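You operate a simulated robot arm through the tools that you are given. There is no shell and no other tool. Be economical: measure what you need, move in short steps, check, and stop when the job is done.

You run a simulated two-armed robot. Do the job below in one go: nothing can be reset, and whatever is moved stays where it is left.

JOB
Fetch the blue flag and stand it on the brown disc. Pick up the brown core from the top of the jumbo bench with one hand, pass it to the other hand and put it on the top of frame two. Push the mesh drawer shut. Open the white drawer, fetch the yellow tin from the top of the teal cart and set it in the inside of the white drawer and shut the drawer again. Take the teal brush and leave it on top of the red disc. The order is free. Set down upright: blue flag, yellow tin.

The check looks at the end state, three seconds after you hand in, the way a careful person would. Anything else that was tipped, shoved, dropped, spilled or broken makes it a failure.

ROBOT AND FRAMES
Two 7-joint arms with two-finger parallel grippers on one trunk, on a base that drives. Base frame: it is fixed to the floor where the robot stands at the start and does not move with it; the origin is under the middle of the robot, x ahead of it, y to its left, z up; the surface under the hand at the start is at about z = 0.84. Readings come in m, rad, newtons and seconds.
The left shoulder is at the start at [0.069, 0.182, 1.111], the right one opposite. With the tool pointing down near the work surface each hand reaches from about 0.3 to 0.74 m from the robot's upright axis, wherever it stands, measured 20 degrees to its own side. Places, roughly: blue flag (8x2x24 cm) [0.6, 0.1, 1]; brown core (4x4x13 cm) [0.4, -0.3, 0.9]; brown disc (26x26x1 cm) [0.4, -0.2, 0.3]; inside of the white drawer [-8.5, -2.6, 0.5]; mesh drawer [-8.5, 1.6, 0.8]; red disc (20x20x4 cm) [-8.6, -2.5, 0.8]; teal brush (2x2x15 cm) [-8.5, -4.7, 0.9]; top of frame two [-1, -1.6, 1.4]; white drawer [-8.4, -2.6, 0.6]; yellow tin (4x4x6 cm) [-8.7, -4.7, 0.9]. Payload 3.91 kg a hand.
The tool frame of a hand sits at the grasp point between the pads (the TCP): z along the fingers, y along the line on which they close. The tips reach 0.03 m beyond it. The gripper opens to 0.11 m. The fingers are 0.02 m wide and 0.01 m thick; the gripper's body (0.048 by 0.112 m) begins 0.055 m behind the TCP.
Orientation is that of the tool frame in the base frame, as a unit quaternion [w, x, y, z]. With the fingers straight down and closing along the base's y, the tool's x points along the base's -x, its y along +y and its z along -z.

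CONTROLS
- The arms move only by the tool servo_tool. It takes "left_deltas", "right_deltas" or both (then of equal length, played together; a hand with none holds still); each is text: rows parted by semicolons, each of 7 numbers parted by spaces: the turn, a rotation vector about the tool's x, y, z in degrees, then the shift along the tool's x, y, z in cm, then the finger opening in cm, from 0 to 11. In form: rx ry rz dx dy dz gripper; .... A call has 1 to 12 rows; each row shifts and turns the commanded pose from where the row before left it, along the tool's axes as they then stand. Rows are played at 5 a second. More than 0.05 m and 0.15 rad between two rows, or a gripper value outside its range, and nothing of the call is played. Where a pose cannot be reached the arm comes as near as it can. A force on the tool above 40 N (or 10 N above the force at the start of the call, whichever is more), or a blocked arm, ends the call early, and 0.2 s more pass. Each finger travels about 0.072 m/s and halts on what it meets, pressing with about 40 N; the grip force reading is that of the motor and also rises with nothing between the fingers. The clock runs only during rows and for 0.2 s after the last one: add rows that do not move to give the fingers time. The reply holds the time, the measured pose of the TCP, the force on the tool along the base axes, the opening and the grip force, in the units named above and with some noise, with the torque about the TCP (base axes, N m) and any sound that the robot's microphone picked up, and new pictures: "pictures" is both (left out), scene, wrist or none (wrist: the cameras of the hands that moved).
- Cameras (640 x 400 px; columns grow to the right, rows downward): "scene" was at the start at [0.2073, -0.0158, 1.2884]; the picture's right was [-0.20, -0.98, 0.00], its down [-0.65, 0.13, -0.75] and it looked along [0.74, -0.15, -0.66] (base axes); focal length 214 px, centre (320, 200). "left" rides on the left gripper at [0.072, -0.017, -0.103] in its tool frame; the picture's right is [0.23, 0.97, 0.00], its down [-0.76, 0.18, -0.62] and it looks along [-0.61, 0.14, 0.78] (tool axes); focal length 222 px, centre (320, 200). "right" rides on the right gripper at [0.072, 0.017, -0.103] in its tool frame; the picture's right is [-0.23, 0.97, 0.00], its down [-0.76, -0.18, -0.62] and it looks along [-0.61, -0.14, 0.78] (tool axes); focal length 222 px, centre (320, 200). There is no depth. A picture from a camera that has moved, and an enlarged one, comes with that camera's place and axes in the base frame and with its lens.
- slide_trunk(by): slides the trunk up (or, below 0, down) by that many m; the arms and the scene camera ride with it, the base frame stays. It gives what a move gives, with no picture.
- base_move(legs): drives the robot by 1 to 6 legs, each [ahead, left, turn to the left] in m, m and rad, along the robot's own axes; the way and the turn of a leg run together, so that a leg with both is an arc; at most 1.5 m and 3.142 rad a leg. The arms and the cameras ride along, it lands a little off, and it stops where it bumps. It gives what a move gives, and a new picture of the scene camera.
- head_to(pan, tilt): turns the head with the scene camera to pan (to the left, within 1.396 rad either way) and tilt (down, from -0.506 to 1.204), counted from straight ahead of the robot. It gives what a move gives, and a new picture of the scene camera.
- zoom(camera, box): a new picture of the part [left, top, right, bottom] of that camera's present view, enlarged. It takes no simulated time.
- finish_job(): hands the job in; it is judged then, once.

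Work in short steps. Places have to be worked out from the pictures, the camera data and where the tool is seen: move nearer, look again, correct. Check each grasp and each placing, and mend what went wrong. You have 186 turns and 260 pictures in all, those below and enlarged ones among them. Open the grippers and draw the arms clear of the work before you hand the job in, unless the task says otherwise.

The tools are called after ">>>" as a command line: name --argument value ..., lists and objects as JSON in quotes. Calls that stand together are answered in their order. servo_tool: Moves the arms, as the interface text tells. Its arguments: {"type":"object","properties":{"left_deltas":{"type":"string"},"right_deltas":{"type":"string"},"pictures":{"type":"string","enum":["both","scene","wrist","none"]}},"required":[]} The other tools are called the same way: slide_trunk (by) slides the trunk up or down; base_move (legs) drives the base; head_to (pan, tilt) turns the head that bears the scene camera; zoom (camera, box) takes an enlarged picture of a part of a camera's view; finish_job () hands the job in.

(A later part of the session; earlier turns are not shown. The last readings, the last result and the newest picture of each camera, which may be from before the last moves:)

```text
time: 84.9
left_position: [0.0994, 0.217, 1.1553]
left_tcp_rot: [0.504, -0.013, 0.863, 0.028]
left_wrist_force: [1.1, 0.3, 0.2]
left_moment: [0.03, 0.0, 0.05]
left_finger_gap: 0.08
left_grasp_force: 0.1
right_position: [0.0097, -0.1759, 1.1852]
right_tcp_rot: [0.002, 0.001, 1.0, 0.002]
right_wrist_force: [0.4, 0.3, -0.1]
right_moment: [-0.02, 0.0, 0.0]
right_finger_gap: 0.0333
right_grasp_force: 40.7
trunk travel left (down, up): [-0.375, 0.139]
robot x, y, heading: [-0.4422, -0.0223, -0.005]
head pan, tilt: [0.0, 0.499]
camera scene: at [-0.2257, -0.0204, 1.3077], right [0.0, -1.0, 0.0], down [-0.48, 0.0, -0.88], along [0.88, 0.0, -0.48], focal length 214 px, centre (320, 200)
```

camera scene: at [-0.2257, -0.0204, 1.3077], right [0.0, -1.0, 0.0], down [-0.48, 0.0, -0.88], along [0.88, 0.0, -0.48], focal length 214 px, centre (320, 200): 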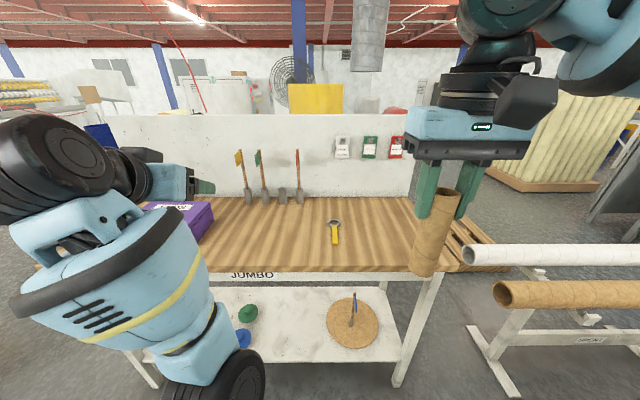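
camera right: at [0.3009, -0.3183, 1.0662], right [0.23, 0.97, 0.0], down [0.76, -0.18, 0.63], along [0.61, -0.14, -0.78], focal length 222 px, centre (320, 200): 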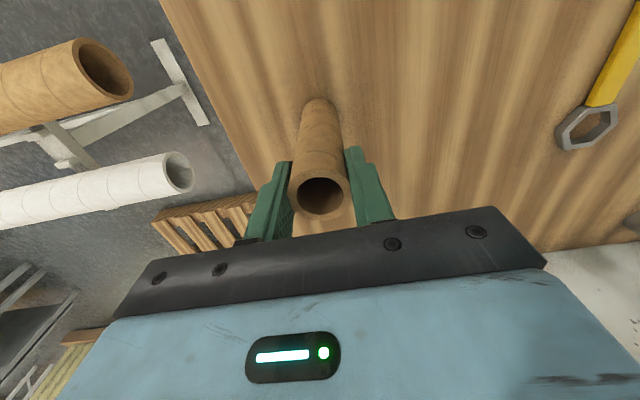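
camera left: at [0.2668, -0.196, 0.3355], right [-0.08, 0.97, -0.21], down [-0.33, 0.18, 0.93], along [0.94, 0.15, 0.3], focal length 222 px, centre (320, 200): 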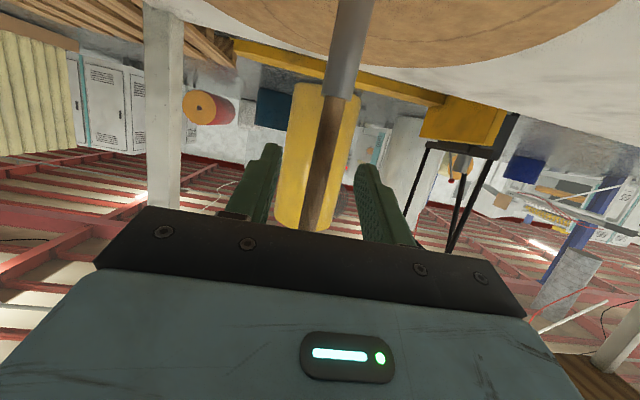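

Right hand reached its lateral limit at rel (0.45, −0.155). I extend it forward and yaw the left hand 40° to the right so it can meet it.

>>> servo_tool --left_deltas "6.93 0 4 0 0 0 8; 6.93 0 4 0 0 0 8; 6.93 0 4 0 0 0 8; 6.93 0 4 0 0 0 8; 6.93 0 4 0 0 0 8; 0 0 0 0 0 0 8" --right_deltas "0 0 0 -3 0.5 0 3; 0 0 0 -3 1 0 3; 0 0 0 -3 1 0 3; 0 0 0 -3 1 0 3; 0 0 0 -3 1 0 3; 0 0 0 0 0 0 3" --pictures "both"

```text
time: 86.3
left_position: [0.1283, 0.1886, 1.0891]
left_tcp_rot: [0.471, 0.287, 0.822, -0.145]
left_wrist_force: [0.1, -0.5, 0.9]
left_moment: [0.03, -0.01, -0.02]
left_finger_gap: 0.0801
left_grasp_force: 0.0
left hand out of reach, approached as far as the arm can: row 1, 2, 3
right_position: [0.0867, -0.2243, 1.164]
right_tcp_rot: [0.002, 0.0, 1.0, 0.0]
right_wrist_force: [0.1, -0.2, -0.7]
right_moment: [-0.01, 0.0, -0.01]
right_finger_gap: 0.0333
right_grasp_force: 40.0
right hand out of reach, approached as far as the arm can: row 1, 2, 3, 4, 5
trunk travel left (down, up): [-0.375, 0.139]
robot x, y, heading: [-0.4423, -0.0186, -0.003]
head pan, tilt: [0.0, 0.499]
camera scene: at [-0.2259, -0.0211, 1.3078], right [0.0, -1.0, 0.0], down [-0.48, 0.0, -0.88], along [0.88, 0.0, -0.48], focal length 214 px, centre (320, 200)
camera right: at [0.0144, -0.2065, 1.2674], right [0.23, 0.97, 0.0], down [0.76, -0.18, 0.63], along [0.61, -0.14, -0.78], focal length 222 px, centre (320, 200)
camera left: at [0.019, 0.252, 1.0792], right [0.5, 0.85, -0.16], down [-0.03, 0.2, 0.98], along [0.86, -0.49, 0.12], focal length 222 px, centre (320, 200)
```

scene: 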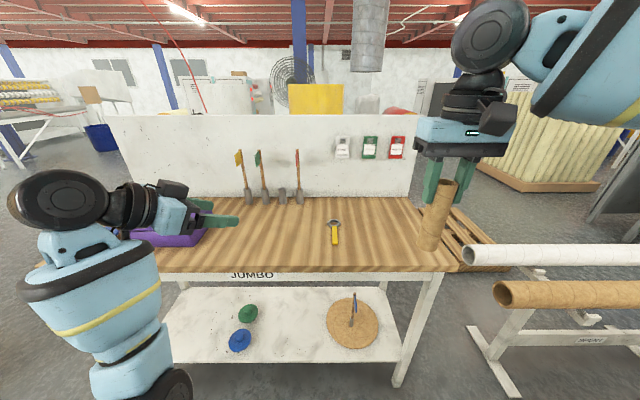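
right: 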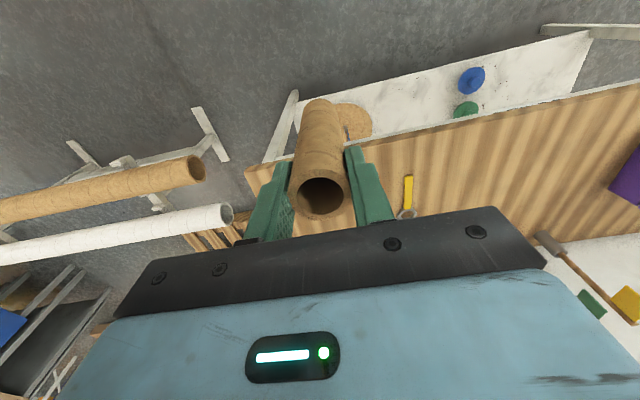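
left: 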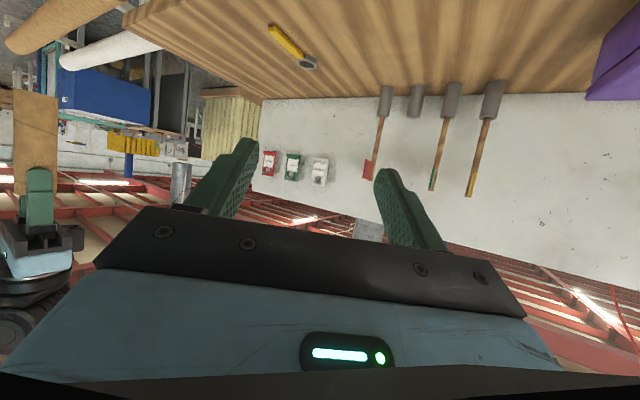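

The reach limit is from height; I raise the trunk (needed later anyway) and lower the right hand, moving it to the centre.

>>> slide_trunk --by 0.137

>>> servo_tool --right_deltas "0 0 0 0 0 4 3; 0 0 0 0 0 4 3; 0 0 0 0 0 4 3; 0 0 0 0 0 4 3; 0 0 0 0 3 2 3; 0 0 0 0 4 0 3; 0 0 0 0 4 0 3; 0 0 0 0 0 0 3" --pictures "scene"

```text
time: 87.9
left_position: [0.1312, 0.1904, 1.2248]
left_tcp_rot: [0.471, 0.284, 0.822, -0.144]
left_wrist_force: [0.2, -0.3, -0.1]
left_moment: [0.0, 0.02, 0.0]
left_finger_gap: 0.0801
left_grasp_force: 0.1
right_position: [-0.017, -0.224, 1.4639]
right_tcp_rot: [0.172, 0.002, 0.985, 0.001]
right_wrist_force: [-0.1, -0.6, -0.8]
right_moment: [-0.02, 0.01, 0.0]
right_finger_gap: 0.0334
right_grasp_force: 39.4
trunk travel left (down, up): [-0.512, 0.002]
robot x, y, heading: [-0.4424, -0.0218, -0.001]
head pan, tilt: [0.0, 0.499]
```

```text
time: 89.7
left_position: [0.1297, 0.1893, 1.2261]
left_tcp_rot: [0.473, 0.284, 0.822, -0.143]
left_wrist_force: [0.1, 0.0, 0.2]
left_moment: [0.01, -0.01, 0.04]
left_finger_gap: 0.0799
left_grasp_force: 0.1
right_position: [0.0275, -0.1618, 1.2781]
right_tcp_rot: [0.174, 0.003, 0.985, 0.002]
right_wrist_force: [0.1, 0.3, -0.7]
right_moment: [0.04, 0.03, -0.01]
right_finger_gap: 0.0335
right_grasp_force: 40.0
right hand out of reach, approached as far as the arm can: row 6, 7
trunk travel left (down, up): [-0.512, 0.002]
robot x, y, heading: [-0.4388, -0.026, 0.001]
head pan, tilt: [0.0, 0.499]
camera scene: at [-0.3367, -0.02, 1.4672], right [0.0, -1.0, 0.0], down [-0.48, 0.0, -0.88], along [0.88, 0.0, -0.48], focal length 214 px, centre (320, 200)
```

scene: 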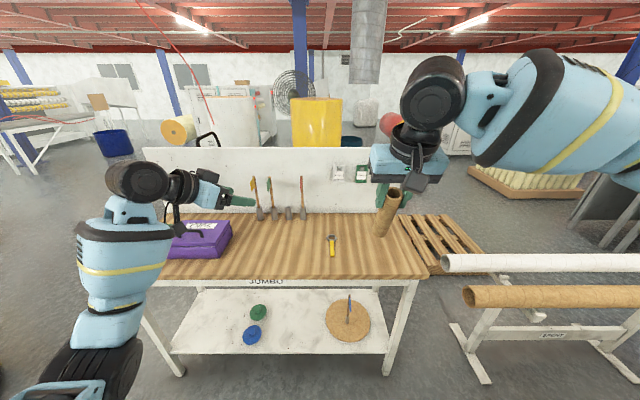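

Raising the trunk also pulls the shoulders back and disturbed the right pose. I lower the trunk 0.25 m, which moves the shoulders forward, and re-level the right hand.

>>> slide_trunk --by -0.25

>>> servo_tool --right_deltas "0 6.7 0 0 0 0 3; 0 6.7 0 0 0 0 3; 0 6.7 0 0 0 0 3; 0 0 0 -2 3 0 3; 0 0 0 -2 3 0 3; 0 0 0 -2 3 0 3; 0 0 0 0 0 0 3" --pictures "scene"

```text
time: 92.3
left_position: [0.1287, 0.1899, 0.9778]
left_tcp_rot: [0.473, 0.285, 0.822, -0.143]
left_wrist_force: [1.0, 0.6, -0.5]
left_moment: [0.0, 0.01, -0.01]
left_finger_gap: 0.08
left_grasp_force: 0.0
right_position: [0.0255, -0.1624, 1.0286]
right_tcp_rot: [0.174, 0.002, 0.985, 0.002]
right_wrist_force: [0.4, -0.9, 0.2]
right_moment: [-0.03, -0.02, 0.01]
right_finger_gap: 0.0332
right_grasp_force: 40.1
trunk travel left (down, up): [-0.262, 0.252]
robot x, y, heading: [-0.4434, -0.0214, -0.003]
head pan, tilt: [0.0, 0.499]
```

```text
time: 93.9
left_position: [0.1297, 0.1896, 0.9771]
left_tcp_rot: [0.472, 0.286, 0.822, -0.144]
left_wrist_force: [0.0, -0.5, -0.1]
left_moment: [-0.04, 0.01, 0.01]
left_finger_gap: 0.0801
left_grasp_force: 0.0
right_position: [0.0265, -0.1627, 1.0284]
right_tcp_rot: [-0.001, 0.002, 1.0, 0.001]
right_wrist_force: [-0.6, -0.6, -0.4]
right_moment: [-0.01, -0.01, 0.03]
right_finger_gap: 0.0332
right_grasp_force: 39.9
right hand out of reach, approached as far as the arm can: row 4, 5, 6
trunk travel left (down, up): [-0.262, 0.252]
robot x, y, heading: [-0.4418, -0.0186, -0.003]
head pan, tilt: [0.0, 0.499]
camera scene: at [-0.194, -0.0203, 1.1928], right [0.0, -1.0, 0.0], down [-0.48, 0.0, -0.88], along [0.88, 0.0, -0.48], focal length 214 px, centre (320, 200)
```

scene: 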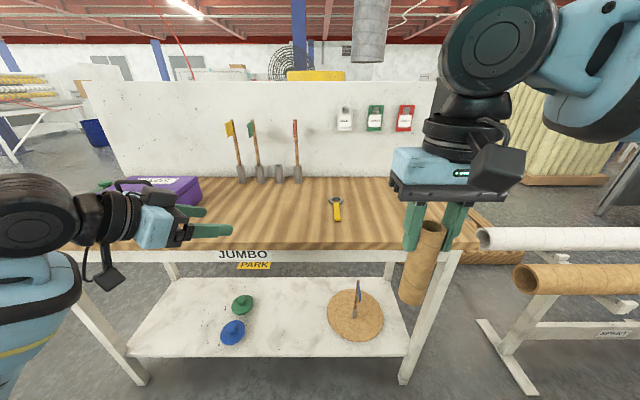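

The right wrist seems limited for this yaw. I turn the right hand 30° inward about the vertical and try moving to the centre again.

>>> servo_tool --right_deltas "0 0 -7.5 0 0 0 3; 0 0 -7.5 0 0 0 3; 0 0 -7.5 0 0 0 3; 0 0 -7.5 0 0 0 3; 0 0 0 -3 1 0 3; 0 0 0 -2 3 0 3; 0 0 0 -2 3 0 3; 0 0 0 0 3 0 3; 0 0 0 0 3 0 3; 0 0 0 0 0 0 3" --pictures "scene"

```text
time: 96.1
left_position: [0.1282, 0.1905, 0.978]
left_tcp_rot: [0.472, 0.284, 0.822, -0.143]
left_wrist_force: [0.1, 0.2, 0.8]
left_moment: [0.02, -0.03, -0.04]
left_finger_gap: 0.08
left_grasp_force: 0.0
right_position: [0.0134, -0.1531, 1.0267]
right_tcp_rot: [0.001, -0.255, 0.967, 0.002]
right_wrist_force: [-0.8, -0.6, -0.7]
right_moment: [0.04, 0.0, -0.01]
right_finger_gap: 0.0331
right_grasp_force: 39.4
right hand out of reach, approached as far as the arm can: row 5, 6, 7, 8, 9
trunk travel left (down, up): [-0.262, 0.252]
robot x, y, heading: [-0.4432, -0.0206, -0.003]
head pan, tilt: [0.0, 0.499]
camera scene: at [-0.1945, -0.0203, 1.1929], right [0.0, -1.0, 0.0], down [-0.48, 0.0, -0.88], along [0.88, 0.0, -0.48], focal length 214 px, centre (320, 200)
```

scene: 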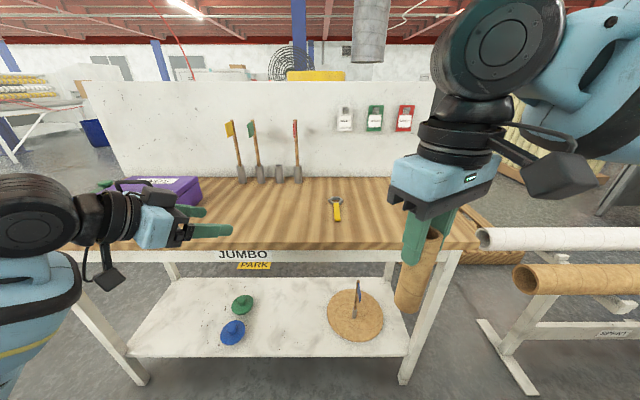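

I lower the right hand relative to the shoulder (its comfortable zone) and retry moving inward.

>>> servo_tool --right_deltas "0 0 0 0 0 4 3; 0 0 0 0 0 4 3; 0 0 0 0 0 4 3; 0 0 0 0 0 4 3; 0 0 0 0 0 4 3; 0 0 0 -2 3 0 3; 0 0 0 -2 3 0 3; 0 0 0 -2 3 0 3; 0 0 0 0 0 0 3" --pictures "none"

```text
time: 98.1
left_position: [0.129, 0.1909, 0.9762]
left_tcp_rot: [0.473, 0.285, 0.821, -0.143]
left_wrist_force: [-0.5, -0.1, 0.2]
left_moment: [0.01, 0.02, 0.01]
left_finger_gap: 0.08
left_grasp_force: 0.0
right_position: [-0.0022, -0.1292, 0.8213]
right_tcp_rot: [-0.001, -0.257, 0.966, 0.001]
right_wrist_force: [0.2, 0.1, -1.6]
right_moment: [0.02, 0.01, 0.02]
right_finger_gap: 0.0337
right_grasp_force: 39.8
right hand out of reach, approached as far as the arm can: row 6, 7, 8
trunk travel left (down, up): [-0.262, 0.252]
robot x, y, heading: [-0.4426, -0.0208, -0.002]
head pan, tilt: [0.0, 0.499]
```

The tool-down right hand cannot go past y≈−0.13. Better: tilt the right hand 60° so the core's free end points left, and give the left hand yaw 0, pitch 20° and the same 60° roll, so it grips square to the core.

>>> servo_tool --left_deltas "-6.18 0.23 -3.7 0 0 0 8; -6.18 0.23 -3.7 0 0 0 8; -6.18 0.23 -3.7 0 0 0 8; -6.18 0.23 -3.7 0 0 0 8; -6.18 0.23 -3.7 0 0 0 8; 0 -5.5 0 0 0 0 8; 0 -5.5 0 0 0 0 8; -2.56 0 7.05 0 0 0 8; -2.56 0 7.05 0 0 0 8; -2.56 0 7.05 0 0 0 8; -2.56 0 7.05 0 0 0 8; -2.56 0 7.05 0 0 0 8" --right_deltas "0 0 7.5 0 0 -3 3; 0 0 7.5 0 0 -3 3; 0 0 7.5 0 0 -3 3; 0 0 7.5 0 0 -3 3; -7.5 0 0 0 0 0 3; -7.5 0 0 0 0 0 3; -7.5 0 0 0 0 0 3; -7.5 0 0 0 0 0 3; -7.5 0 0 0 0 0 3; -7.5 0 0 0 0 0 3; -7.5 0 0 0 0 0 3; -7.5 0 0 0 0 0 3" --pictures "scene"

```text
time: 100.7
left_position: [0.1285, 0.1901, 0.9761]
left_tcp_rot: [0.543, 0.201, 0.768, 0.272]
left_wrist_force: [0.7, 0.6, 0.5]
left_moment: [-0.04, -0.01, 0.01]
left_finger_gap: 0.0799
left_grasp_force: 0.0
right_position: [0.0011, -0.1336, 0.9397]
right_tcp_rot: [0.001, 0.002, 0.865, 0.502]
right_wrist_force: [-0.3, -0.5, -0.5]
right_moment: [-0.02, 0.01, 0.0]
right_finger_gap: 0.0333
right_grasp_force: 39.6
right hand out of reach, approached as far as the arm can: row 4
trunk travel left (down, up): [-0.262, 0.252]
robot x, y, heading: [-0.4401, -0.0187, -0.003]
head pan, tilt: [0.0, 0.499]
camera scene: at [-0.194, -0.0207, 1.1928], right [0.0, -1.0, 0.0], down [-0.48, 0.0, -0.88], along [0.88, 0.0, -0.48], focal length 214 px, centre (320, 200)
```

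scene: 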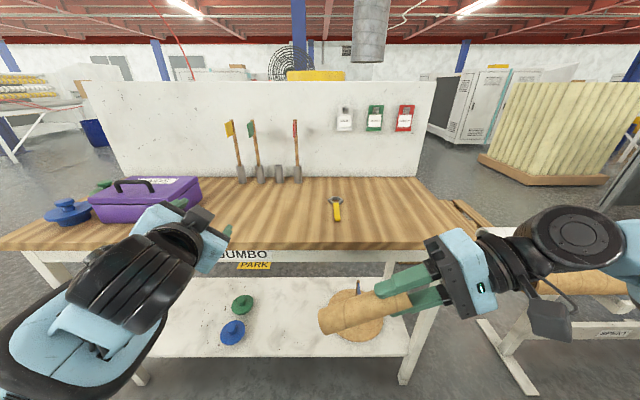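

Works nicely: the core points left and down. I extend the right hand forward and left, finish the left roll and draw the left hand back a bit.

>>> servo_tool --left_deltas "-2.56 0 7.05 0 0 0 8; -2.56 0 7.05 0 0 0 8; -2.56 0 7.05 0 0 0 8; 0 0 0 1.03 0 -2.82 8; 0 0 0 1.03 0 -2.82 8; 0 0 0 0 0 0 8" --right_deltas "0 0 0 -3 0.8 1.38 3; 0 0 0 -3 0.8 1.38 3; 0 0 0 -3 0.8 1.38 3; 0 0 0 -3 0.8 1.38 3; 0 0 0 -3 0.8 1.38 3; 0 0 0 0 0 0 3" --pictures "both"

```text
time: 102.1
left_position: [0.0679, 0.1916, 0.9757]
left_tcp_rot: [0.497, 0.302, 0.699, 0.417]
left_wrist_force: [-0.4, -0.5, 0.5]
left_moment: [0.0, -0.01, 0.0]
left_finger_gap: 0.0799
left_grasp_force: 0.1
right_position: [0.1508, -0.0533, 0.9398]
right_tcp_rot: [0.001, 0.002, 0.865, 0.502]
right_wrist_force: [-0.3, 0.0, -0.8]
right_moment: [0.01, -0.01, 0.01]
right_finger_gap: 0.0335
right_grasp_force: 39.7
trunk travel left (down, up): [-0.262, 0.252]
robot x, y, heading: [-0.4422, -0.018, 0.002]
head pan, tilt: [0.0, 0.499]
camera scene: at [-0.1943, -0.0205, 1.1929], right [0.0, -1.0, 0.0], down [-0.48, 0.0, -0.88], along [0.88, 0.0, -0.48], focal length 214 px, centre (320, 200)
camera right: at [0.0787, -0.1357, 1.0061], right [0.23, 0.48, 0.84], down [0.76, -0.63, 0.15], along [0.61, 0.61, -0.51], focal length 222 px, centre (320, 200)
camera left: at [-0.0523, 0.2151, 0.9452], right [-0.07, 0.65, 0.76], down [-0.34, -0.73, 0.59], along [0.94, -0.22, 0.27], focal length 222 px, centre (320, 200)
```

scene: 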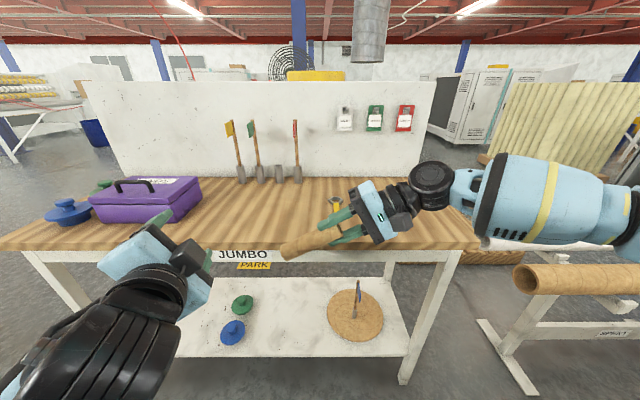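
right: 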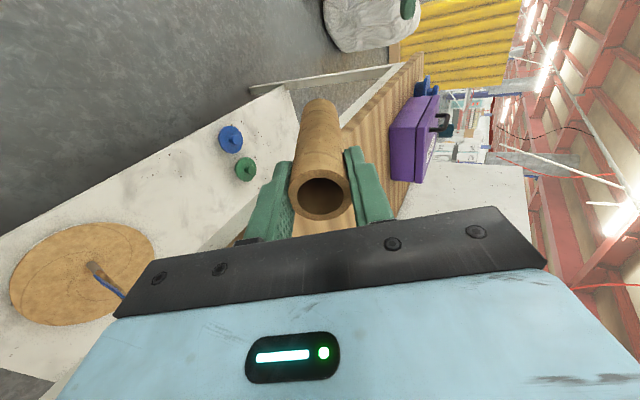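
left: 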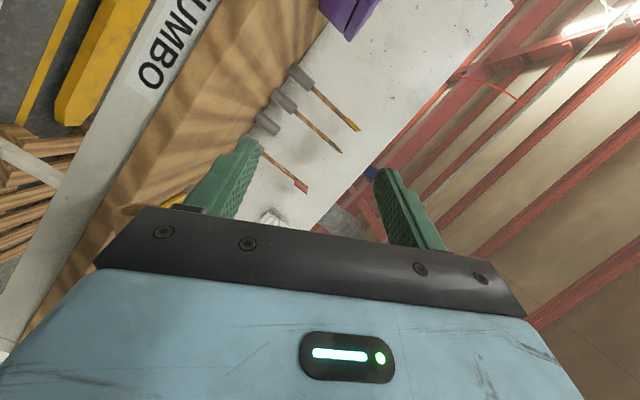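

G (grip point on the core) ≈ (0.151, 0.008, 0.905). Move the left hand to a point 9 cm in front of it along its fingers.

>>> servo_tool --left_deltas "0 0 0 -2.9 -3.08 -1.1 8; 0 0 0 -2.9 -3.08 -1.1 8; 0 0 0 -2.9 -3.08 -1.1 8; 0 0 0 -2.9 -3.08 -1.1 8; 0 0 0 -2.9 -3.08 -1.1 8; 0 0 0 0 0 0 8" --pictures "both"

```text
time: 103.5
left_position: [0.063, -0.0175, 0.9145]
left_tcp_rot: [0.498, 0.3, 0.699, 0.417]
left_wrist_force: [0.6, -0.5, -0.3]
left_moment: [-0.01, 0.01, 0.0]
left_finger_gap: 0.0799
left_grasp_force: 0.1
right_position: [0.1506, -0.0536, 0.9389]
right_tcp_rot: [0.001, 0.001, 0.865, 0.501]
right_wrist_force: [0.3, 0.3, -1.0]
right_moment: [-0.02, 0.02, 0.01]
right_finger_gap: 0.0334
right_grasp_force: 40.4
trunk travel left (down, up): [-0.262, 0.252]
robot x, y, heading: [-0.4388, -0.0176, 0.006]
head pan, tilt: [0.0, 0.499]
camera scene: at [-0.194, -0.02, 1.1928], right [0.0, -1.0, 0.0], down [-0.48, 0.0, -0.88], along [0.88, 0.0, -0.48], focal length 214 px, centre (320, 200)
camera left: at [-0.0579, 0.0058, 0.8833], right [-0.07, 0.65, 0.76], down [-0.34, -0.73, 0.59], along [0.94, -0.22, 0.27], focal length 222 px, centre (320, 200)
```

scene: 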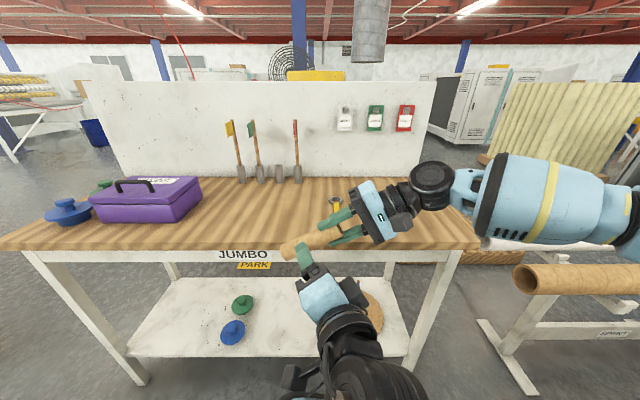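
left: 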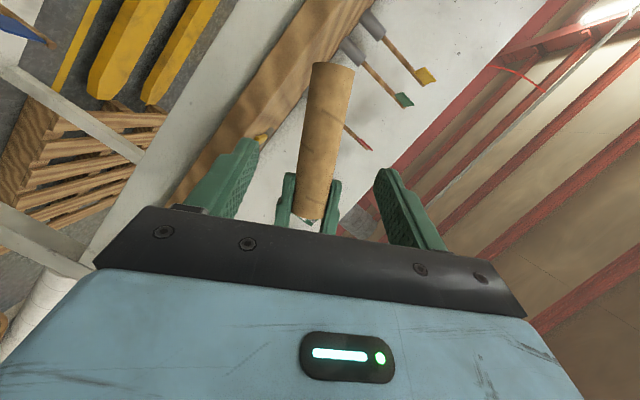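

The core is centred between the left fingers. Advance 8.6 cm along the fingers and look.

>>> servo_tool --left_deltas "0 0 0 -0.18 0.1 2.88 8; 0 0 0 -0.18 0.1 2.88 8; 0 0 0 -0.18 0.1 2.88 8; 0 0 0 0 0 0 8" --pictures "both"

>>> zoom --camera "scene" --box '[250, 160, 450, 320]'

```text
time: 104.5
left_position: [0.1484, 0.0092, 0.8992]
left_tcp_rot: [0.493, 0.304, 0.696, 0.425]
left_wrist_force: [0.6, 0.3, 0.5]
left_moment: [0.0, 0.03, 0.0]
left_finger_gap: 0.0801
left_grasp_force: 0.0
right_position: [0.1508, -0.0535, 0.9394]
right_tcp_rot: [0.001, 0.002, 0.865, 0.501]
right_wrist_force: [1.0, 0.4, 0.0]
right_moment: [-0.02, 0.01, -0.01]
right_finger_gap: 0.0331
right_grasp_force: 40.5
trunk travel left (down, up): [-0.262, 0.252]
robot x, y, heading: [-0.4404, -0.0216, -0.005]
head pan, tilt: [0.0, 0.499]
camera scene: at [-0.1943, -0.0203, 1.1929], right [0.0, -1.0, 0.0], down [-0.48, 0.0, -0.88], along [0.88, 0.0, -0.48], focal length 214 px, centre (320, 200)
camera left: at [0.0263, 0.0329, 0.8692], right [-0.07, 0.63, 0.77], down [-0.34, -0.74, 0.58], along [0.94, -0.22, 0.26], focal length 222 px, centre (320, 200)
```

scene: 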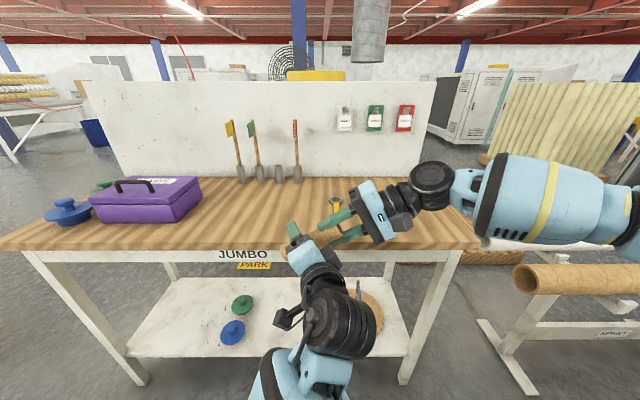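
left: 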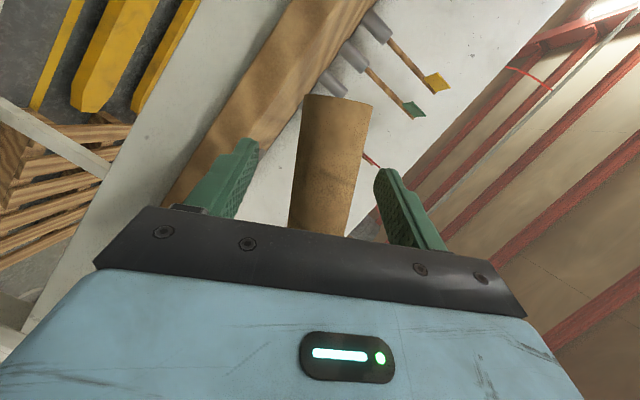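

```text
2.50 times, centred on (350, 240) of scene
camera zoom: at [-0.1943, -0.0203, 1.1929], right [0.0, -1.0, 0.0], down [-0.48, 0.0, -0.88], along [0.88, 0.0, -0.48], focal length 536 px, centre (245, 100)
```

zoom: 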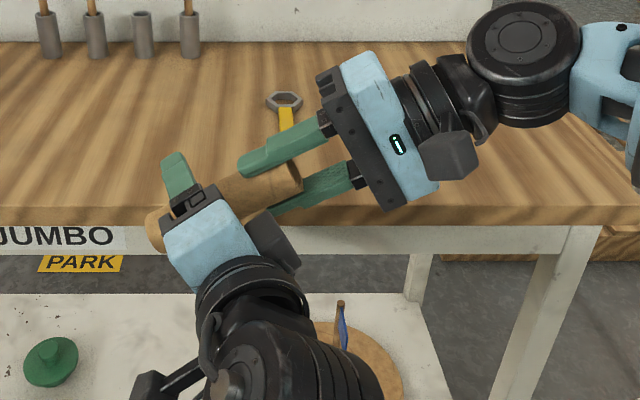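

Both hands straddle the core properly. Close the left fingers.

>>> servo_tool --left_deltas "0 0 0 0 0.35 0 6; 0 0 0 0 0 0 4.5; 0 0 0 0 0 0 3.5; 0 0 0 0 0 0 2.5; 0 0 0 0 0 0 2.5; 0 0 0 0 0 0 2.5" --pictures "none"

```text
time: 105.9
left_position: [0.1478, 0.0156, 0.9015]
left_tcp_rot: [0.49, 0.303, 0.695, 0.43]
left_wrist_force: [-3.9, -7.6, -11.5]
left_moment: [-0.39, -0.07, -0.2]
left_finger_gap: 0.0339
left_grasp_force: 39.1
right_position: [0.1504, -0.0538, 0.9408]
right_tcp_rot: [0.001, 0.003, 0.865, 0.501]
right_wrist_force: [4.0, 7.3, 11.0]
right_moment: [1.53, -0.07, -0.12]
right_finger_gap: 0.0334
right_grasp_force: 40.3
trunk travel left (down, up): [-0.262, 0.252]
robot x, y, heading: [-0.4398, -0.0207, -0.0]
head pan, tilt: [0.0, 0.499]
```

Both hands hold the core (mild 14 N strain). Release with the right and withdraw it along its fingers.

>>> servo_tool --right_deltas "0 0 0 0 0 0 4.5; 0 0 0 0 0 0 6; 0 0 0 0 0 0 7.5; 0 0 0 0 0 -3 7.5; 0 0 0 0 0 -4 7.5; 0 0 0 0 0 -4 7.5; 0 0 0 0 0 -4 7.5; 0 0 0 0 0 0 7.5" --pictures "scene"

```text
time: 107.7
left_position: [0.1506, 0.0143, 0.903]
left_tcp_rot: [0.491, 0.304, 0.693, 0.431]
left_wrist_force: [-0.8, -0.1, 0.5]
left_moment: [0.01, -0.02, -0.02]
left_finger_gap: 0.0333
left_grasp_force: 39.8
right_position: [0.1485, -0.1855, 1.013]
right_tcp_rot: [-0.001, 0.002, 0.866, 0.501]
right_wrist_force: [-0.3, 0.2, 0.5]
right_moment: [0.0, 0.0, 0.02]
right_finger_gap: 0.0749
right_grasp_force: 0.0
trunk travel left (down, up): [-0.262, 0.252]
robot x, y, heading: [-0.44, -0.0185, -0.005]
head pan, tilt: [0.0, 0.499]
camera scene: at [-0.1939, -0.0201, 1.1928], right [0.0, -1.0, 0.0], down [-0.48, 0.0, -0.88], along [0.88, 0.0, -0.48], focal length 214 px, centre (320, 200)
```

scene: 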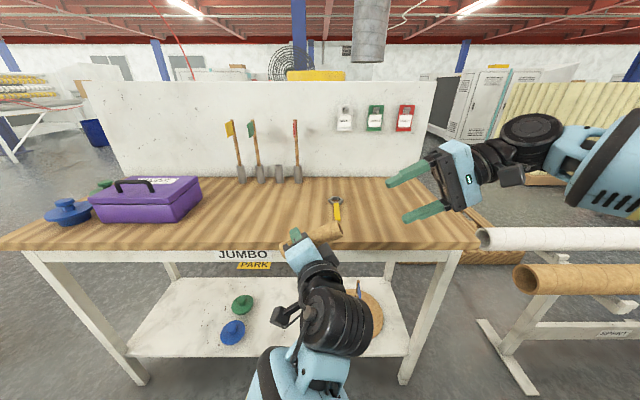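

Hand-over done. I swing the left hand back left and roll the core upright, and return the right hand to pointing down and tucked in.

>>> servo_tool --left_deltas "0 0 0 2.79 2.87 1 2.5; 0 0 0 2.79 2.87 1 2.5; 0 0 0 2.79 2.87 1 2.5; 0 0 0 2.79 2.87 1 2.5; 2.93 0 -8.06 0 0 0 2.5; 2.93 0 -8.06 0 0 0 2.5; 2.93 0 -8.06 0 0 0 2.5; 2.93 0 -8.06 0 0 0 2.5; 2.93 0 -8.06 0 0 0 2.5; 2.93 0 -8.06 0 0 0 2.5; 2.93 0 -8.06 0 0 0 2.5; 0 0 0 0 0 0 2.5" --right_deltas "7.5 0 0 0 0 0 7.5; 7.5 0 0 0 0 0 7.5; 7.5 0 0 0 0 0 7.5; 7.5 0 0 0 0 0 7.5; 7.5 0 0 0 0 0 7.5; 7.5 0 0 0 0 0 7.5; 7.5 0 0 0 0 0 7.5; 7.5 0 0 0 0 0 7.5; 0 0 0 4 -2 0 7.5; 0 0 0 4 -2 0 7.5; 0 0 0 4 -2 0 7.5; 0 0 0 4 -2 0 7.5" --pictures "scene"

```text
time: 110.3
left_position: [0.1494, 0.178, 0.9488]
left_tcp_rot: [0.573, 0.021, 0.818, 0.033]
left_wrist_force: [-0.4, 0.5, -0.1]
left_moment: [-0.05, 0.01, 0.01]
left_finger_gap: 0.033
left_grasp_force: 39.8
right_position: [-0.0225, -0.326, 1.0088]
right_tcp_rot: [-0.002, 0.002, 1.0, 0.002]
right_wrist_force: [-0.1, 0.0, 0.1]
right_moment: [0.01, -0.01, 0.01]
right_finger_gap: 0.0749
right_grasp_force: 0.0
right hand out of reach, approached as far as the arm can: row 6, 7, 8
trunk travel left (down, up): [-0.262, 0.252]
robot x, y, heading: [-0.4414, -0.0193, -0.002]
head pan, tilt: [0.0, 0.499]
camera scene: at [-0.195, -0.0208, 1.193], right [0.0, -1.0, 0.0], down [-0.48, 0.0, -0.88], along [0.88, 0.0, -0.48], focal length 214 px, centre (320, 200)
```

scene: 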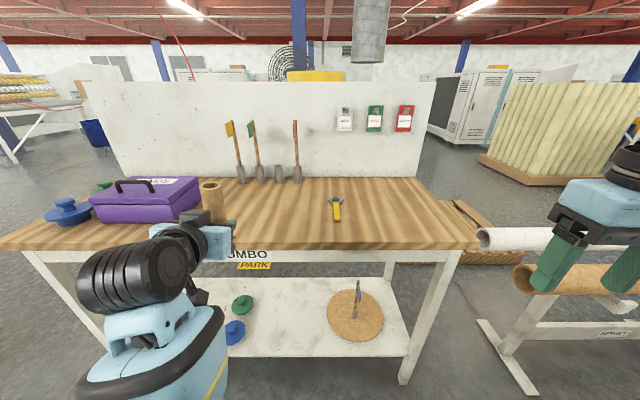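

The core is upright in the left hand (bottom ≈4.3 cm below the grip). I turn right towards the frames and look.

>>> base_move --legs '[[0.05, 0, -1.57]]'

>>> head_to --pan -0.6 --tilt 0.1

```text
time: 114.5
left_position: [-0.2041, -0.6437, 0.9494]
left_tcp_rot: [0.432, 0.59, 0.566, -0.381]
left_wrist_force: [0.6, 0.1, -0.6]
left_moment: [-0.01, 0.02, 0.02]
left_finger_gap: 0.0336
left_grasp_force: 40.0
right_position: [-0.7099, -0.4761, 1.01]
right_tcp_rot: [0.0, 0.705, 0.709, 0.002]
right_wrist_force: [1.4, 0.3, 0.1]
right_moment: [0.03, -0.01, 0.0]
right_finger_gap: 0.075
right_grasp_force: 0.1
trunk travel left (down, up): [-0.262, 0.252]
robot x, y, heading: [-0.4089, -0.0502, -1.568]
head pan, tilt: [0.0, 0.499]
camera scene: at [-0.4069, -0.2983, 1.1928], right [-1.0, -0.01, 0.0], down [0.0, 0.48, -0.88], along [0.01, -0.88, -0.48], focal length 214 px, centre (320, 200)
```

scene: 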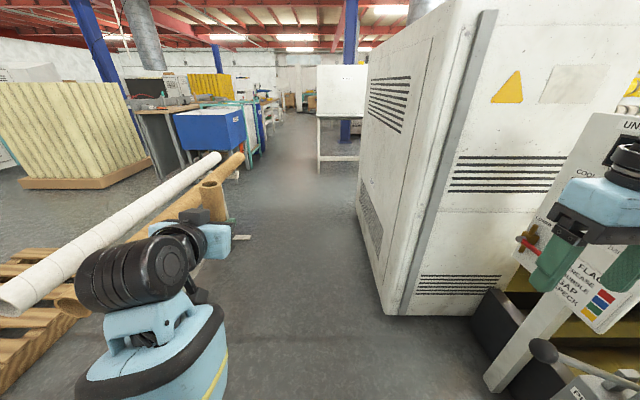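

```text
time: 115.5
left_position: [-0.2017, -0.6446, 0.9506]
left_tcp_rot: [0.432, 0.591, 0.566, -0.38]
left_wrist_force: [0.8, 0.4, 0.7]
left_moment: [0.01, 0.0, 0.01]
left_finger_gap: 0.0332
left_grasp_force: 40.2
right_position: [-0.709, -0.4763, 1.0077]
right_tcp_rot: [0.001, 0.705, 0.709, 0.002]
right_wrist_force: [0.0, -0.6, 0.5]
right_moment: [0.01, -0.03, -0.03]
right_finger_gap: 0.075
right_grasp_force: 0.1
trunk travel left (down, up): [-0.262, 0.252]
robot x, y, heading: [-0.4088, -0.0492, -1.562]
head pan, tilt: [-0.6, 0.099]
camera scene: at [-0.4589, -0.2837, 1.2298], right [-0.83, 0.56, 0.0], down [0.06, 0.08, -0.99], along [-0.56, -0.83, -0.1], focal length 214 px, centre (320, 200)
```

scene: 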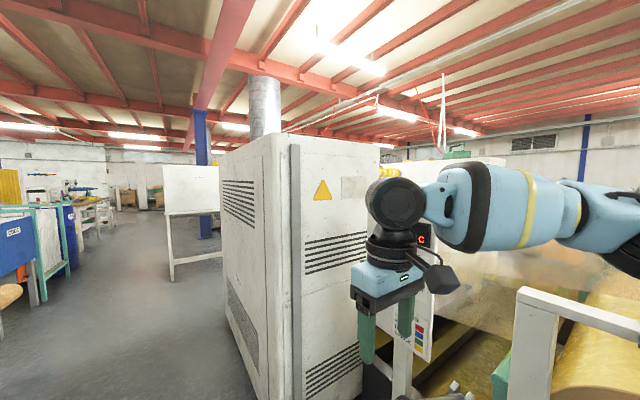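

The tall white box (near corner ≈(−0.79, −1.08), top ≈1.4) is frame two's headstock. I'll approach it from the aisle, facing −x. First raise the trunk, then look.

>>> servo_tool --right_deltas "0 0 0 4 0 4 7.5; 0 0 0 0 0 4 7.5; 0 0 0 0 0 0 7.5" --pictures "none"

>>> slide_trunk --by 0.25

>>> head_to --pan -0.2 --tilt 0.4

```text
refused: row 1 steps farther than a row can; nothing moved
```

```text
time: 118.1
left_position: [-0.2022, -0.6427, 1.2]
left_tcp_rot: [0.431, 0.59, 0.567, -0.38]
left_wrist_force: [-0.1, -0.5, -0.2]
left_moment: [0.02, 0.01, 0.01]
left_finger_gap: 0.0334
left_grasp_force: 40.1
right_position: [-0.7086, -0.4777, 1.2593]
right_tcp_rot: [0.0, 0.705, 0.709, 0.002]
right_wrist_force: [-0.3, -0.1, 0.5]
right_moment: [0.02, 0.02, 0.0]
right_finger_gap: 0.075
right_grasp_force: 0.1
trunk travel left (down, up): [-0.512, 0.002]
robot x, y, heading: [-0.4113, -0.0518, -1.564]
head pan, tilt: [-0.6, 0.099]
```

```text
time: 118.9
left_position: [-0.204, -0.6427, 1.2015]
left_tcp_rot: [0.433, 0.588, 0.567, -0.381]
left_wrist_force: [0.6, 0.0, 0.0]
left_moment: [0.02, 0.02, -0.02]
left_finger_gap: 0.0334
left_grasp_force: 40.1
right_position: [-0.7092, -0.4761, 1.2597]
right_tcp_rot: [0.0, 0.705, 0.709, 0.002]
right_wrist_force: [0.9, -0.1, -0.2]
right_moment: [-0.02, 0.01, -0.03]
right_finger_gap: 0.0754
right_grasp_force: 0.0
trunk travel left (down, up): [-0.512, 0.002]
robot x, y, heading: [-0.4092, -0.0495, -1.566]
head pan, tilt: [-0.201, 0.4]
camera scene: at [-0.4264, -0.1544, 1.4765], right [-0.98, 0.19, 0.0], down [0.08, 0.38, -0.92], along [-0.18, -0.9, -0.39], focal length 214 px, centre (320, 200)
```

scene: 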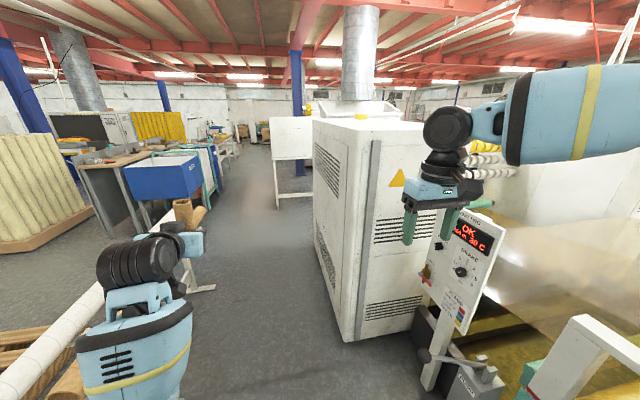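

>>> zoom --camera "scene" --box '[280, 80, 460, 200]'

```text
3.33 times, centred on (370, 140) of scene
camera zoom: at [-0.4264, -0.1544, 1.4765], right [-0.98, 0.19, 0.0], down [0.08, 0.38, -0.92], along [-0.18, -0.9, -0.39], focal length 715 px, centre (153, 400)
```

zoom: 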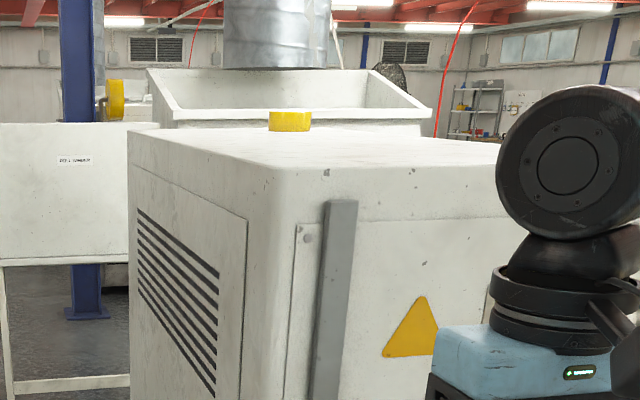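

Top of frame two is z≈1.39, its aisle edge at x≈−0.78 (y −1.08…−2.17). I lift the left hand well above that before driving into the aisle.

>>> servo_tool --left_deltas "0 0 0 -3.76 0 -1.37 2.5; 0 0 0 -3.76 0 -1.37 2.5; 0 0 0 -3.76 0 -1.37 2.5; 0 0 0 -3.76 0 -1.37 2.5; 0 0 0 -3.76 0 -1.37 2.5; 0 0 0 -3.76 0 -1.37 2.5; 0 0 0 -3.76 0 -1.37 2.5; 0 0 0 -3.76 0 -1.37 2.5; 0 0 0 0 0 0 2.5" --pictures "scene"

```text
time: 120.9
left_position: [-0.2286, -0.6425, 1.5187]
left_tcp_rot: [0.432, 0.589, 0.567, -0.38]
left_wrist_force: [-0.3, 0.3, -0.2]
left_moment: [0.02, 0.02, -0.01]
left_finger_gap: 0.0332
left_grasp_force: 40.0
right_position: [-0.7089, -0.4765, 1.2597]
right_tcp_rot: [0.0, 0.705, 0.709, 0.001]
right_wrist_force: [0.2, -0.3, 0.4]
right_moment: [-0.03, 0.01, 0.0]
right_finger_gap: 0.0751
right_grasp_force: 0.1
trunk travel left (down, up): [-0.512, 0.002]
robot x, y, heading: [-0.4102, -0.0535, -1.567]
head pan, tilt: [-0.201, 0.4]
camera scene: at [-0.4261, -0.1551, 1.4763], right [-0.98, 0.19, 0.0], down [0.07, 0.38, -0.92], along [-0.18, -0.9, -0.39], focal length 214 px, centre (320, 200)
```

scene: 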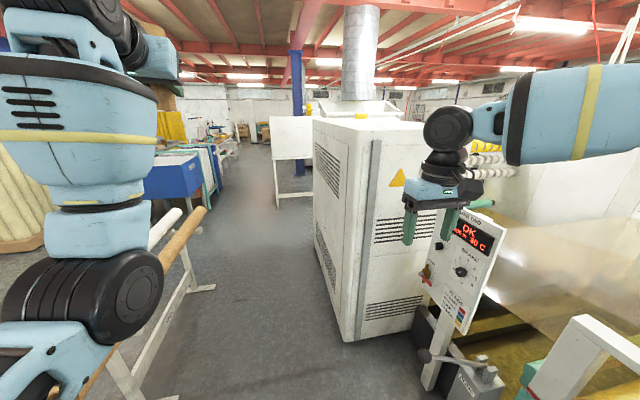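

Turning inside the aisle would sweep the right hand into the box, so I tuck the right hand back, turn here first, then strafe into the aisle.

>>> servo_tool --right_deltas "0 0 0 4 0 0 7.5; 0 0 0 4 0 0 7.5; 0 0 0 0 0 0 7.5" --pictures "none"

>>> base_move --legs '[[0, 0.11, 0], [0, 0, -1.57]]'

>>> head_to --pan 0.6 --tilt 0.5

```text
time: 121.7
left_position: [-0.2288, -0.6437, 1.5182]
left_tcp_rot: [0.431, 0.59, 0.567, -0.38]
left_wrist_force: [0.7, 0.2, -0.8]
left_moment: [0.01, -0.01, 0.01]
left_finger_gap: 0.0334
left_grasp_force: 39.8
right_position: [-0.7097, -0.3961, 1.2589]
right_tcp_rot: [0.0, 0.706, 0.709, 0.003]
right_wrist_force: [0.3, -0.5, 0.5]
right_moment: [-0.04, -0.01, 0.01]
right_finger_gap: 0.0751
right_grasp_force: 0.0
trunk travel left (down, up): [-0.512, 0.002]
robot x, y, heading: [-0.4086, -0.056, -1.56]
head pan, tilt: [-0.201, 0.4]
```

```text
time: 127.2
left_position: [-0.8915, -0.2236, 1.5195]
left_tcp_rot: [0.031, 0.818, -0.023, -0.575]
left_wrist_force: [0.9, 1.1, 0.4]
left_moment: [0.02, -0.02, 0.05]
left_finger_gap: 0.0334
left_grasp_force: 40.3
right_position: [-0.6386, 0.2527, 1.2606]
right_tcp_rot: [0.001, 1.0, -0.005, 0.001]
right_wrist_force: [0.0, 0.4, 0.0]
right_moment: [0.01, -0.01, 0.03]
right_finger_gap: 0.075
right_grasp_force: 0.1
trunk travel left (down, up): [-0.512, 0.002]
robot x, y, heading: [-0.2955, -0.0515, 3.133]
head pan, tilt: [-0.201, 0.4]
camera scene: at [-0.4019, -0.0316, 1.4764], right [0.21, 0.98, 0.0], down [0.38, -0.08, -0.92], along [-0.9, 0.19, -0.39], focal length 214 px, centre (320, 200)
```

scene: 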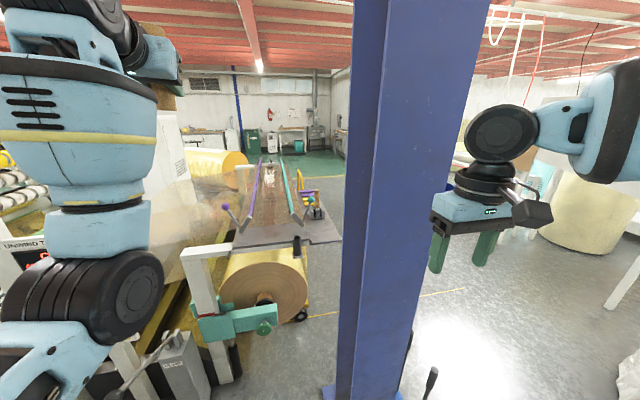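

```text
time: 128.3
left_position: [-0.8924, -0.2242, 1.5198]
left_tcp_rot: [0.031, 0.818, -0.023, -0.575]
left_wrist_force: [-0.8, 0.0, -0.6]
left_moment: [0.03, 0.0, -0.03]
left_finger_gap: 0.0337
left_grasp_force: 40.3
right_position: [-0.639, 0.2534, 1.2601]
right_tcp_rot: [0.002, 1.0, -0.005, 0.001]
right_wrist_force: [-0.4, 0.1, 0.0]
right_moment: [0.01, 0.01, 0.01]
right_finger_gap: 0.0748
right_grasp_force: 0.0
trunk travel left (down, up): [-0.512, 0.002]
robot x, y, heading: [-0.2984, -0.0519, 3.134]
head pan, tilt: [0.6, 0.499]
camera scene: at [-0.3868, -0.1015, 1.4673], right [-0.56, 0.83, 0.0], down [0.4, 0.27, -0.88], along [-0.73, -0.49, -0.48], focal length 214 px, centre (320, 200)
```

scene: 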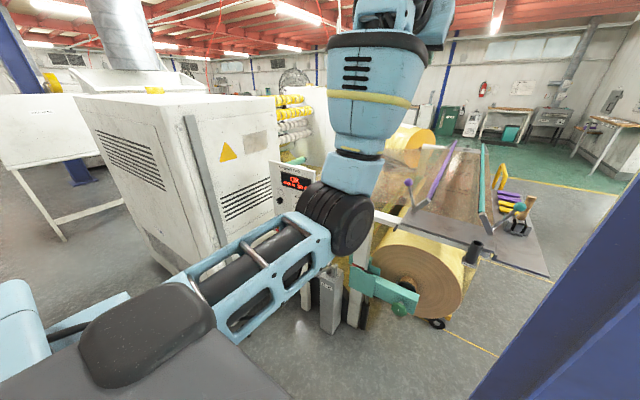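

I back 9 cm away from the box line for elbow clearance, then strafe left 0.8 m and look.

>>> base_move --legs '[[-0.09, 0, 0], [0, 0.75, 0]]'

>>> head_to --pan 1.2 --tilt 0.5

```text
time: 136.1
left_position: [-0.8082, -0.9759, 1.5194]
left_tcp_rot: [0.031, 0.818, -0.023, -0.575]
left_wrist_force: [0.3, 0.0, -0.2]
left_moment: [0.02, 0.03, -0.01]
left_finger_gap: 0.0332
left_grasp_force: 39.6
right_position: [-0.5549, -0.4982, 1.2604]
right_tcp_rot: [0.001, 1.0, -0.005, 0.001]
right_wrist_force: [-0.6, -0.1, 0.0]
right_moment: [0.04, 0.01, 0.0]
right_finger_gap: 0.0749
right_grasp_force: 0.2
trunk travel left (down, up): [-0.512, 0.002]
robot x, y, heading: [-0.2189, -0.8048, 3.134]
head pan, tilt: [0.6, 0.499]
camera scene: at [-0.3032, -0.8532, 1.4673], right [-0.56, 0.83, 0.0], down [0.4, 0.27, -0.88], along [-0.73, -0.49, -0.48], focal length 214 px, centre (320, 200)
```

scene: 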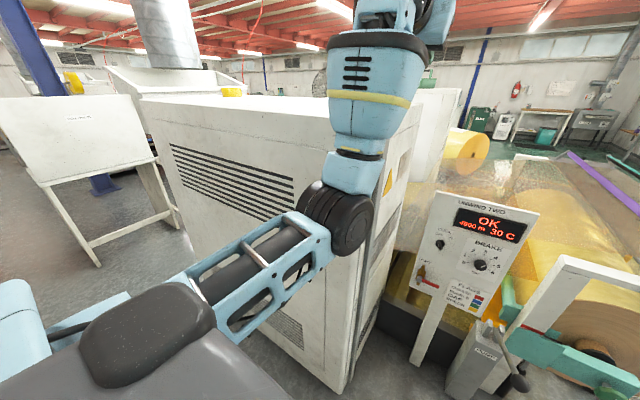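

```text
time: 137.1
left_position: [-0.8089, -0.9756, 1.5185]
left_tcp_rot: [0.031, 0.817, -0.022, -0.575]
left_wrist_force: [0.4, 0.0, -0.7]
left_moment: [-0.03, 0.0, 0.01]
left_finger_gap: 0.0333
left_grasp_force: 39.8
right_position: [-0.5557, -0.4987, 1.2602]
right_tcp_rot: [0.002, 1.0, -0.006, 0.001]
right_wrist_force: [0.8, -0.5, -0.6]
right_moment: [0.01, 0.04, 0.0]
right_finger_gap: 0.0753
right_grasp_force: 0.0
trunk travel left (down, up): [-0.512, 0.002]
robot x, y, heading: [-0.2198, -0.8103, 3.132]
head pan, tilt: [1.201, 0.499]
camera scene: at [-0.2614, -0.8869, 1.4672], right [-0.93, 0.37, 0.0], down [0.18, 0.44, -0.88], along [-0.33, -0.82, -0.48], focal length 214 px, centre (320, 200)
```

scene: 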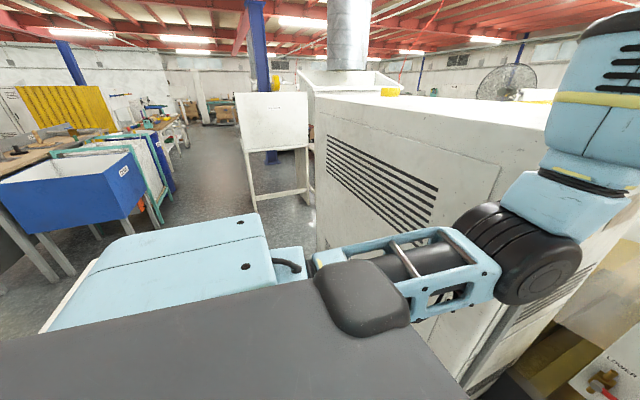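

Elbow is about 10 cm off the box face — fine. Strafe another 0.3 m so the core is above the top's near-edge area.

>>> base_move --legs '[[0, 0.3, 0]]'

>>> head_to --pan 0.5 --tilt 0.3

>>> zoom --camera "left" --box '[0, 0, 640, 400]'

```text
time: 140.3
left_position: [-0.8102, -1.2753, 1.5195]
left_tcp_rot: [0.033, 0.818, -0.021, -0.574]
left_wrist_force: [-0.2, 0.3, -0.3]
left_moment: [0.02, 0.0, 0.01]
left_finger_gap: 0.0332
left_grasp_force: 39.8
right_position: [-0.559, -0.7973, 1.2593]
right_tcp_rot: [0.002, 1.0, -0.004, 0.001]
right_wrist_force: [-1.0, 0.0, -1.6]
right_moment: [0.0, -0.01, -0.01]
right_finger_gap: 0.0751
right_grasp_force: 0.1
trunk travel left (down, up): [-0.512, 0.002]
robot x, y, heading: [-0.2148, -1.1011, 3.135]
head pan, tilt: [1.201, 0.499]
camera scene: at [-0.2633, -1.1854, 1.4673], right [-0.93, 0.37, 0.0], down [0.18, 0.45, -0.88], along [-0.32, -0.82, -0.48], focal length 214 px, centre (320, 200)
```

scene: 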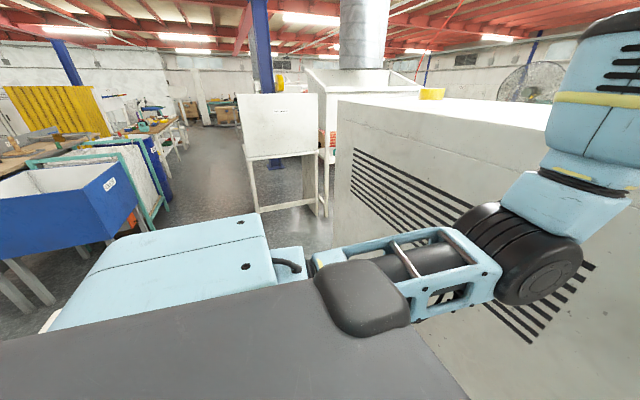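

```text
time: 141.3
left_position: [-0.8103, -1.2764, 1.5192]
left_tcp_rot: [0.032, 0.818, -0.022, -0.574]
left_wrist_force: [0.5, 0.0, 0.3]
left_moment: [0.01, -0.02, 0.0]
left_finger_gap: 0.033
left_grasp_force: 39.5
right_position: [-0.559, -0.7967, 1.2598]
right_tcp_rot: [0.002, 1.0, -0.003, 0.001]
right_wrist_force: [0.4, -0.2, 0.4]
right_moment: [0.01, 0.02, -0.01]
right_finger_gap: 0.0749
right_grasp_force: 0.1
trunk travel left (down, up): [-0.512, 0.002]
robot x, y, heading: [-0.2183, -1.1005, 3.137]
head pan, tilt: [0.499, 0.3]
camera scene: at [-0.312, -1.1452, 1.4856], right [-0.47, 0.88, 0.0], down [0.26, 0.14, -0.96], along [-0.84, -0.45, -0.3], focal length 214 px, centre (320, 200)
```

scene: 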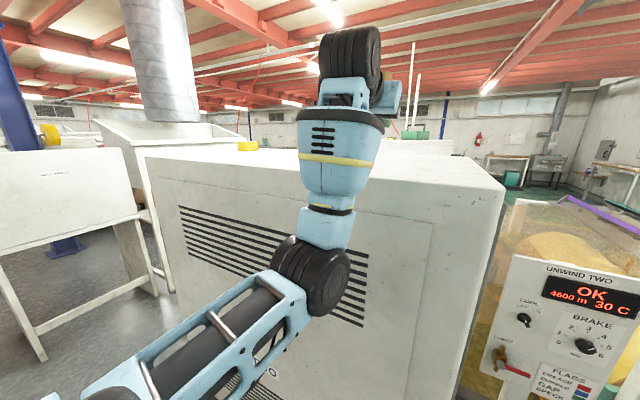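

```text
1.00 times, centred on (320, 200) of left (not enlarged: the box is as wide or as high as the picture)
camera zoom: at [-0.6877, -1.2609, 1.4845], right [0.08, -0.99, -0.14], down [0.33, -0.1, 0.94], along [-0.94, -0.12, 0.32], focal length 222 px, centre (320, 200)
```

zoom: 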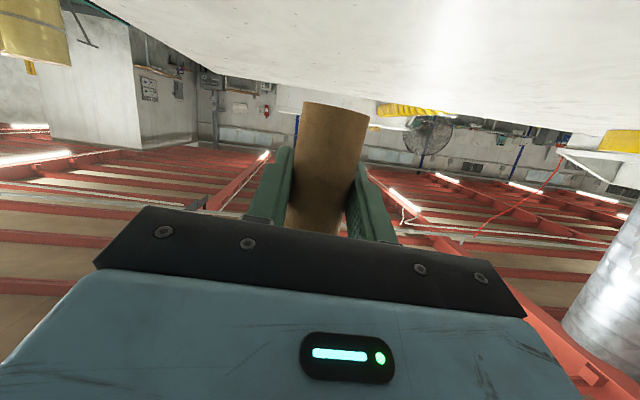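

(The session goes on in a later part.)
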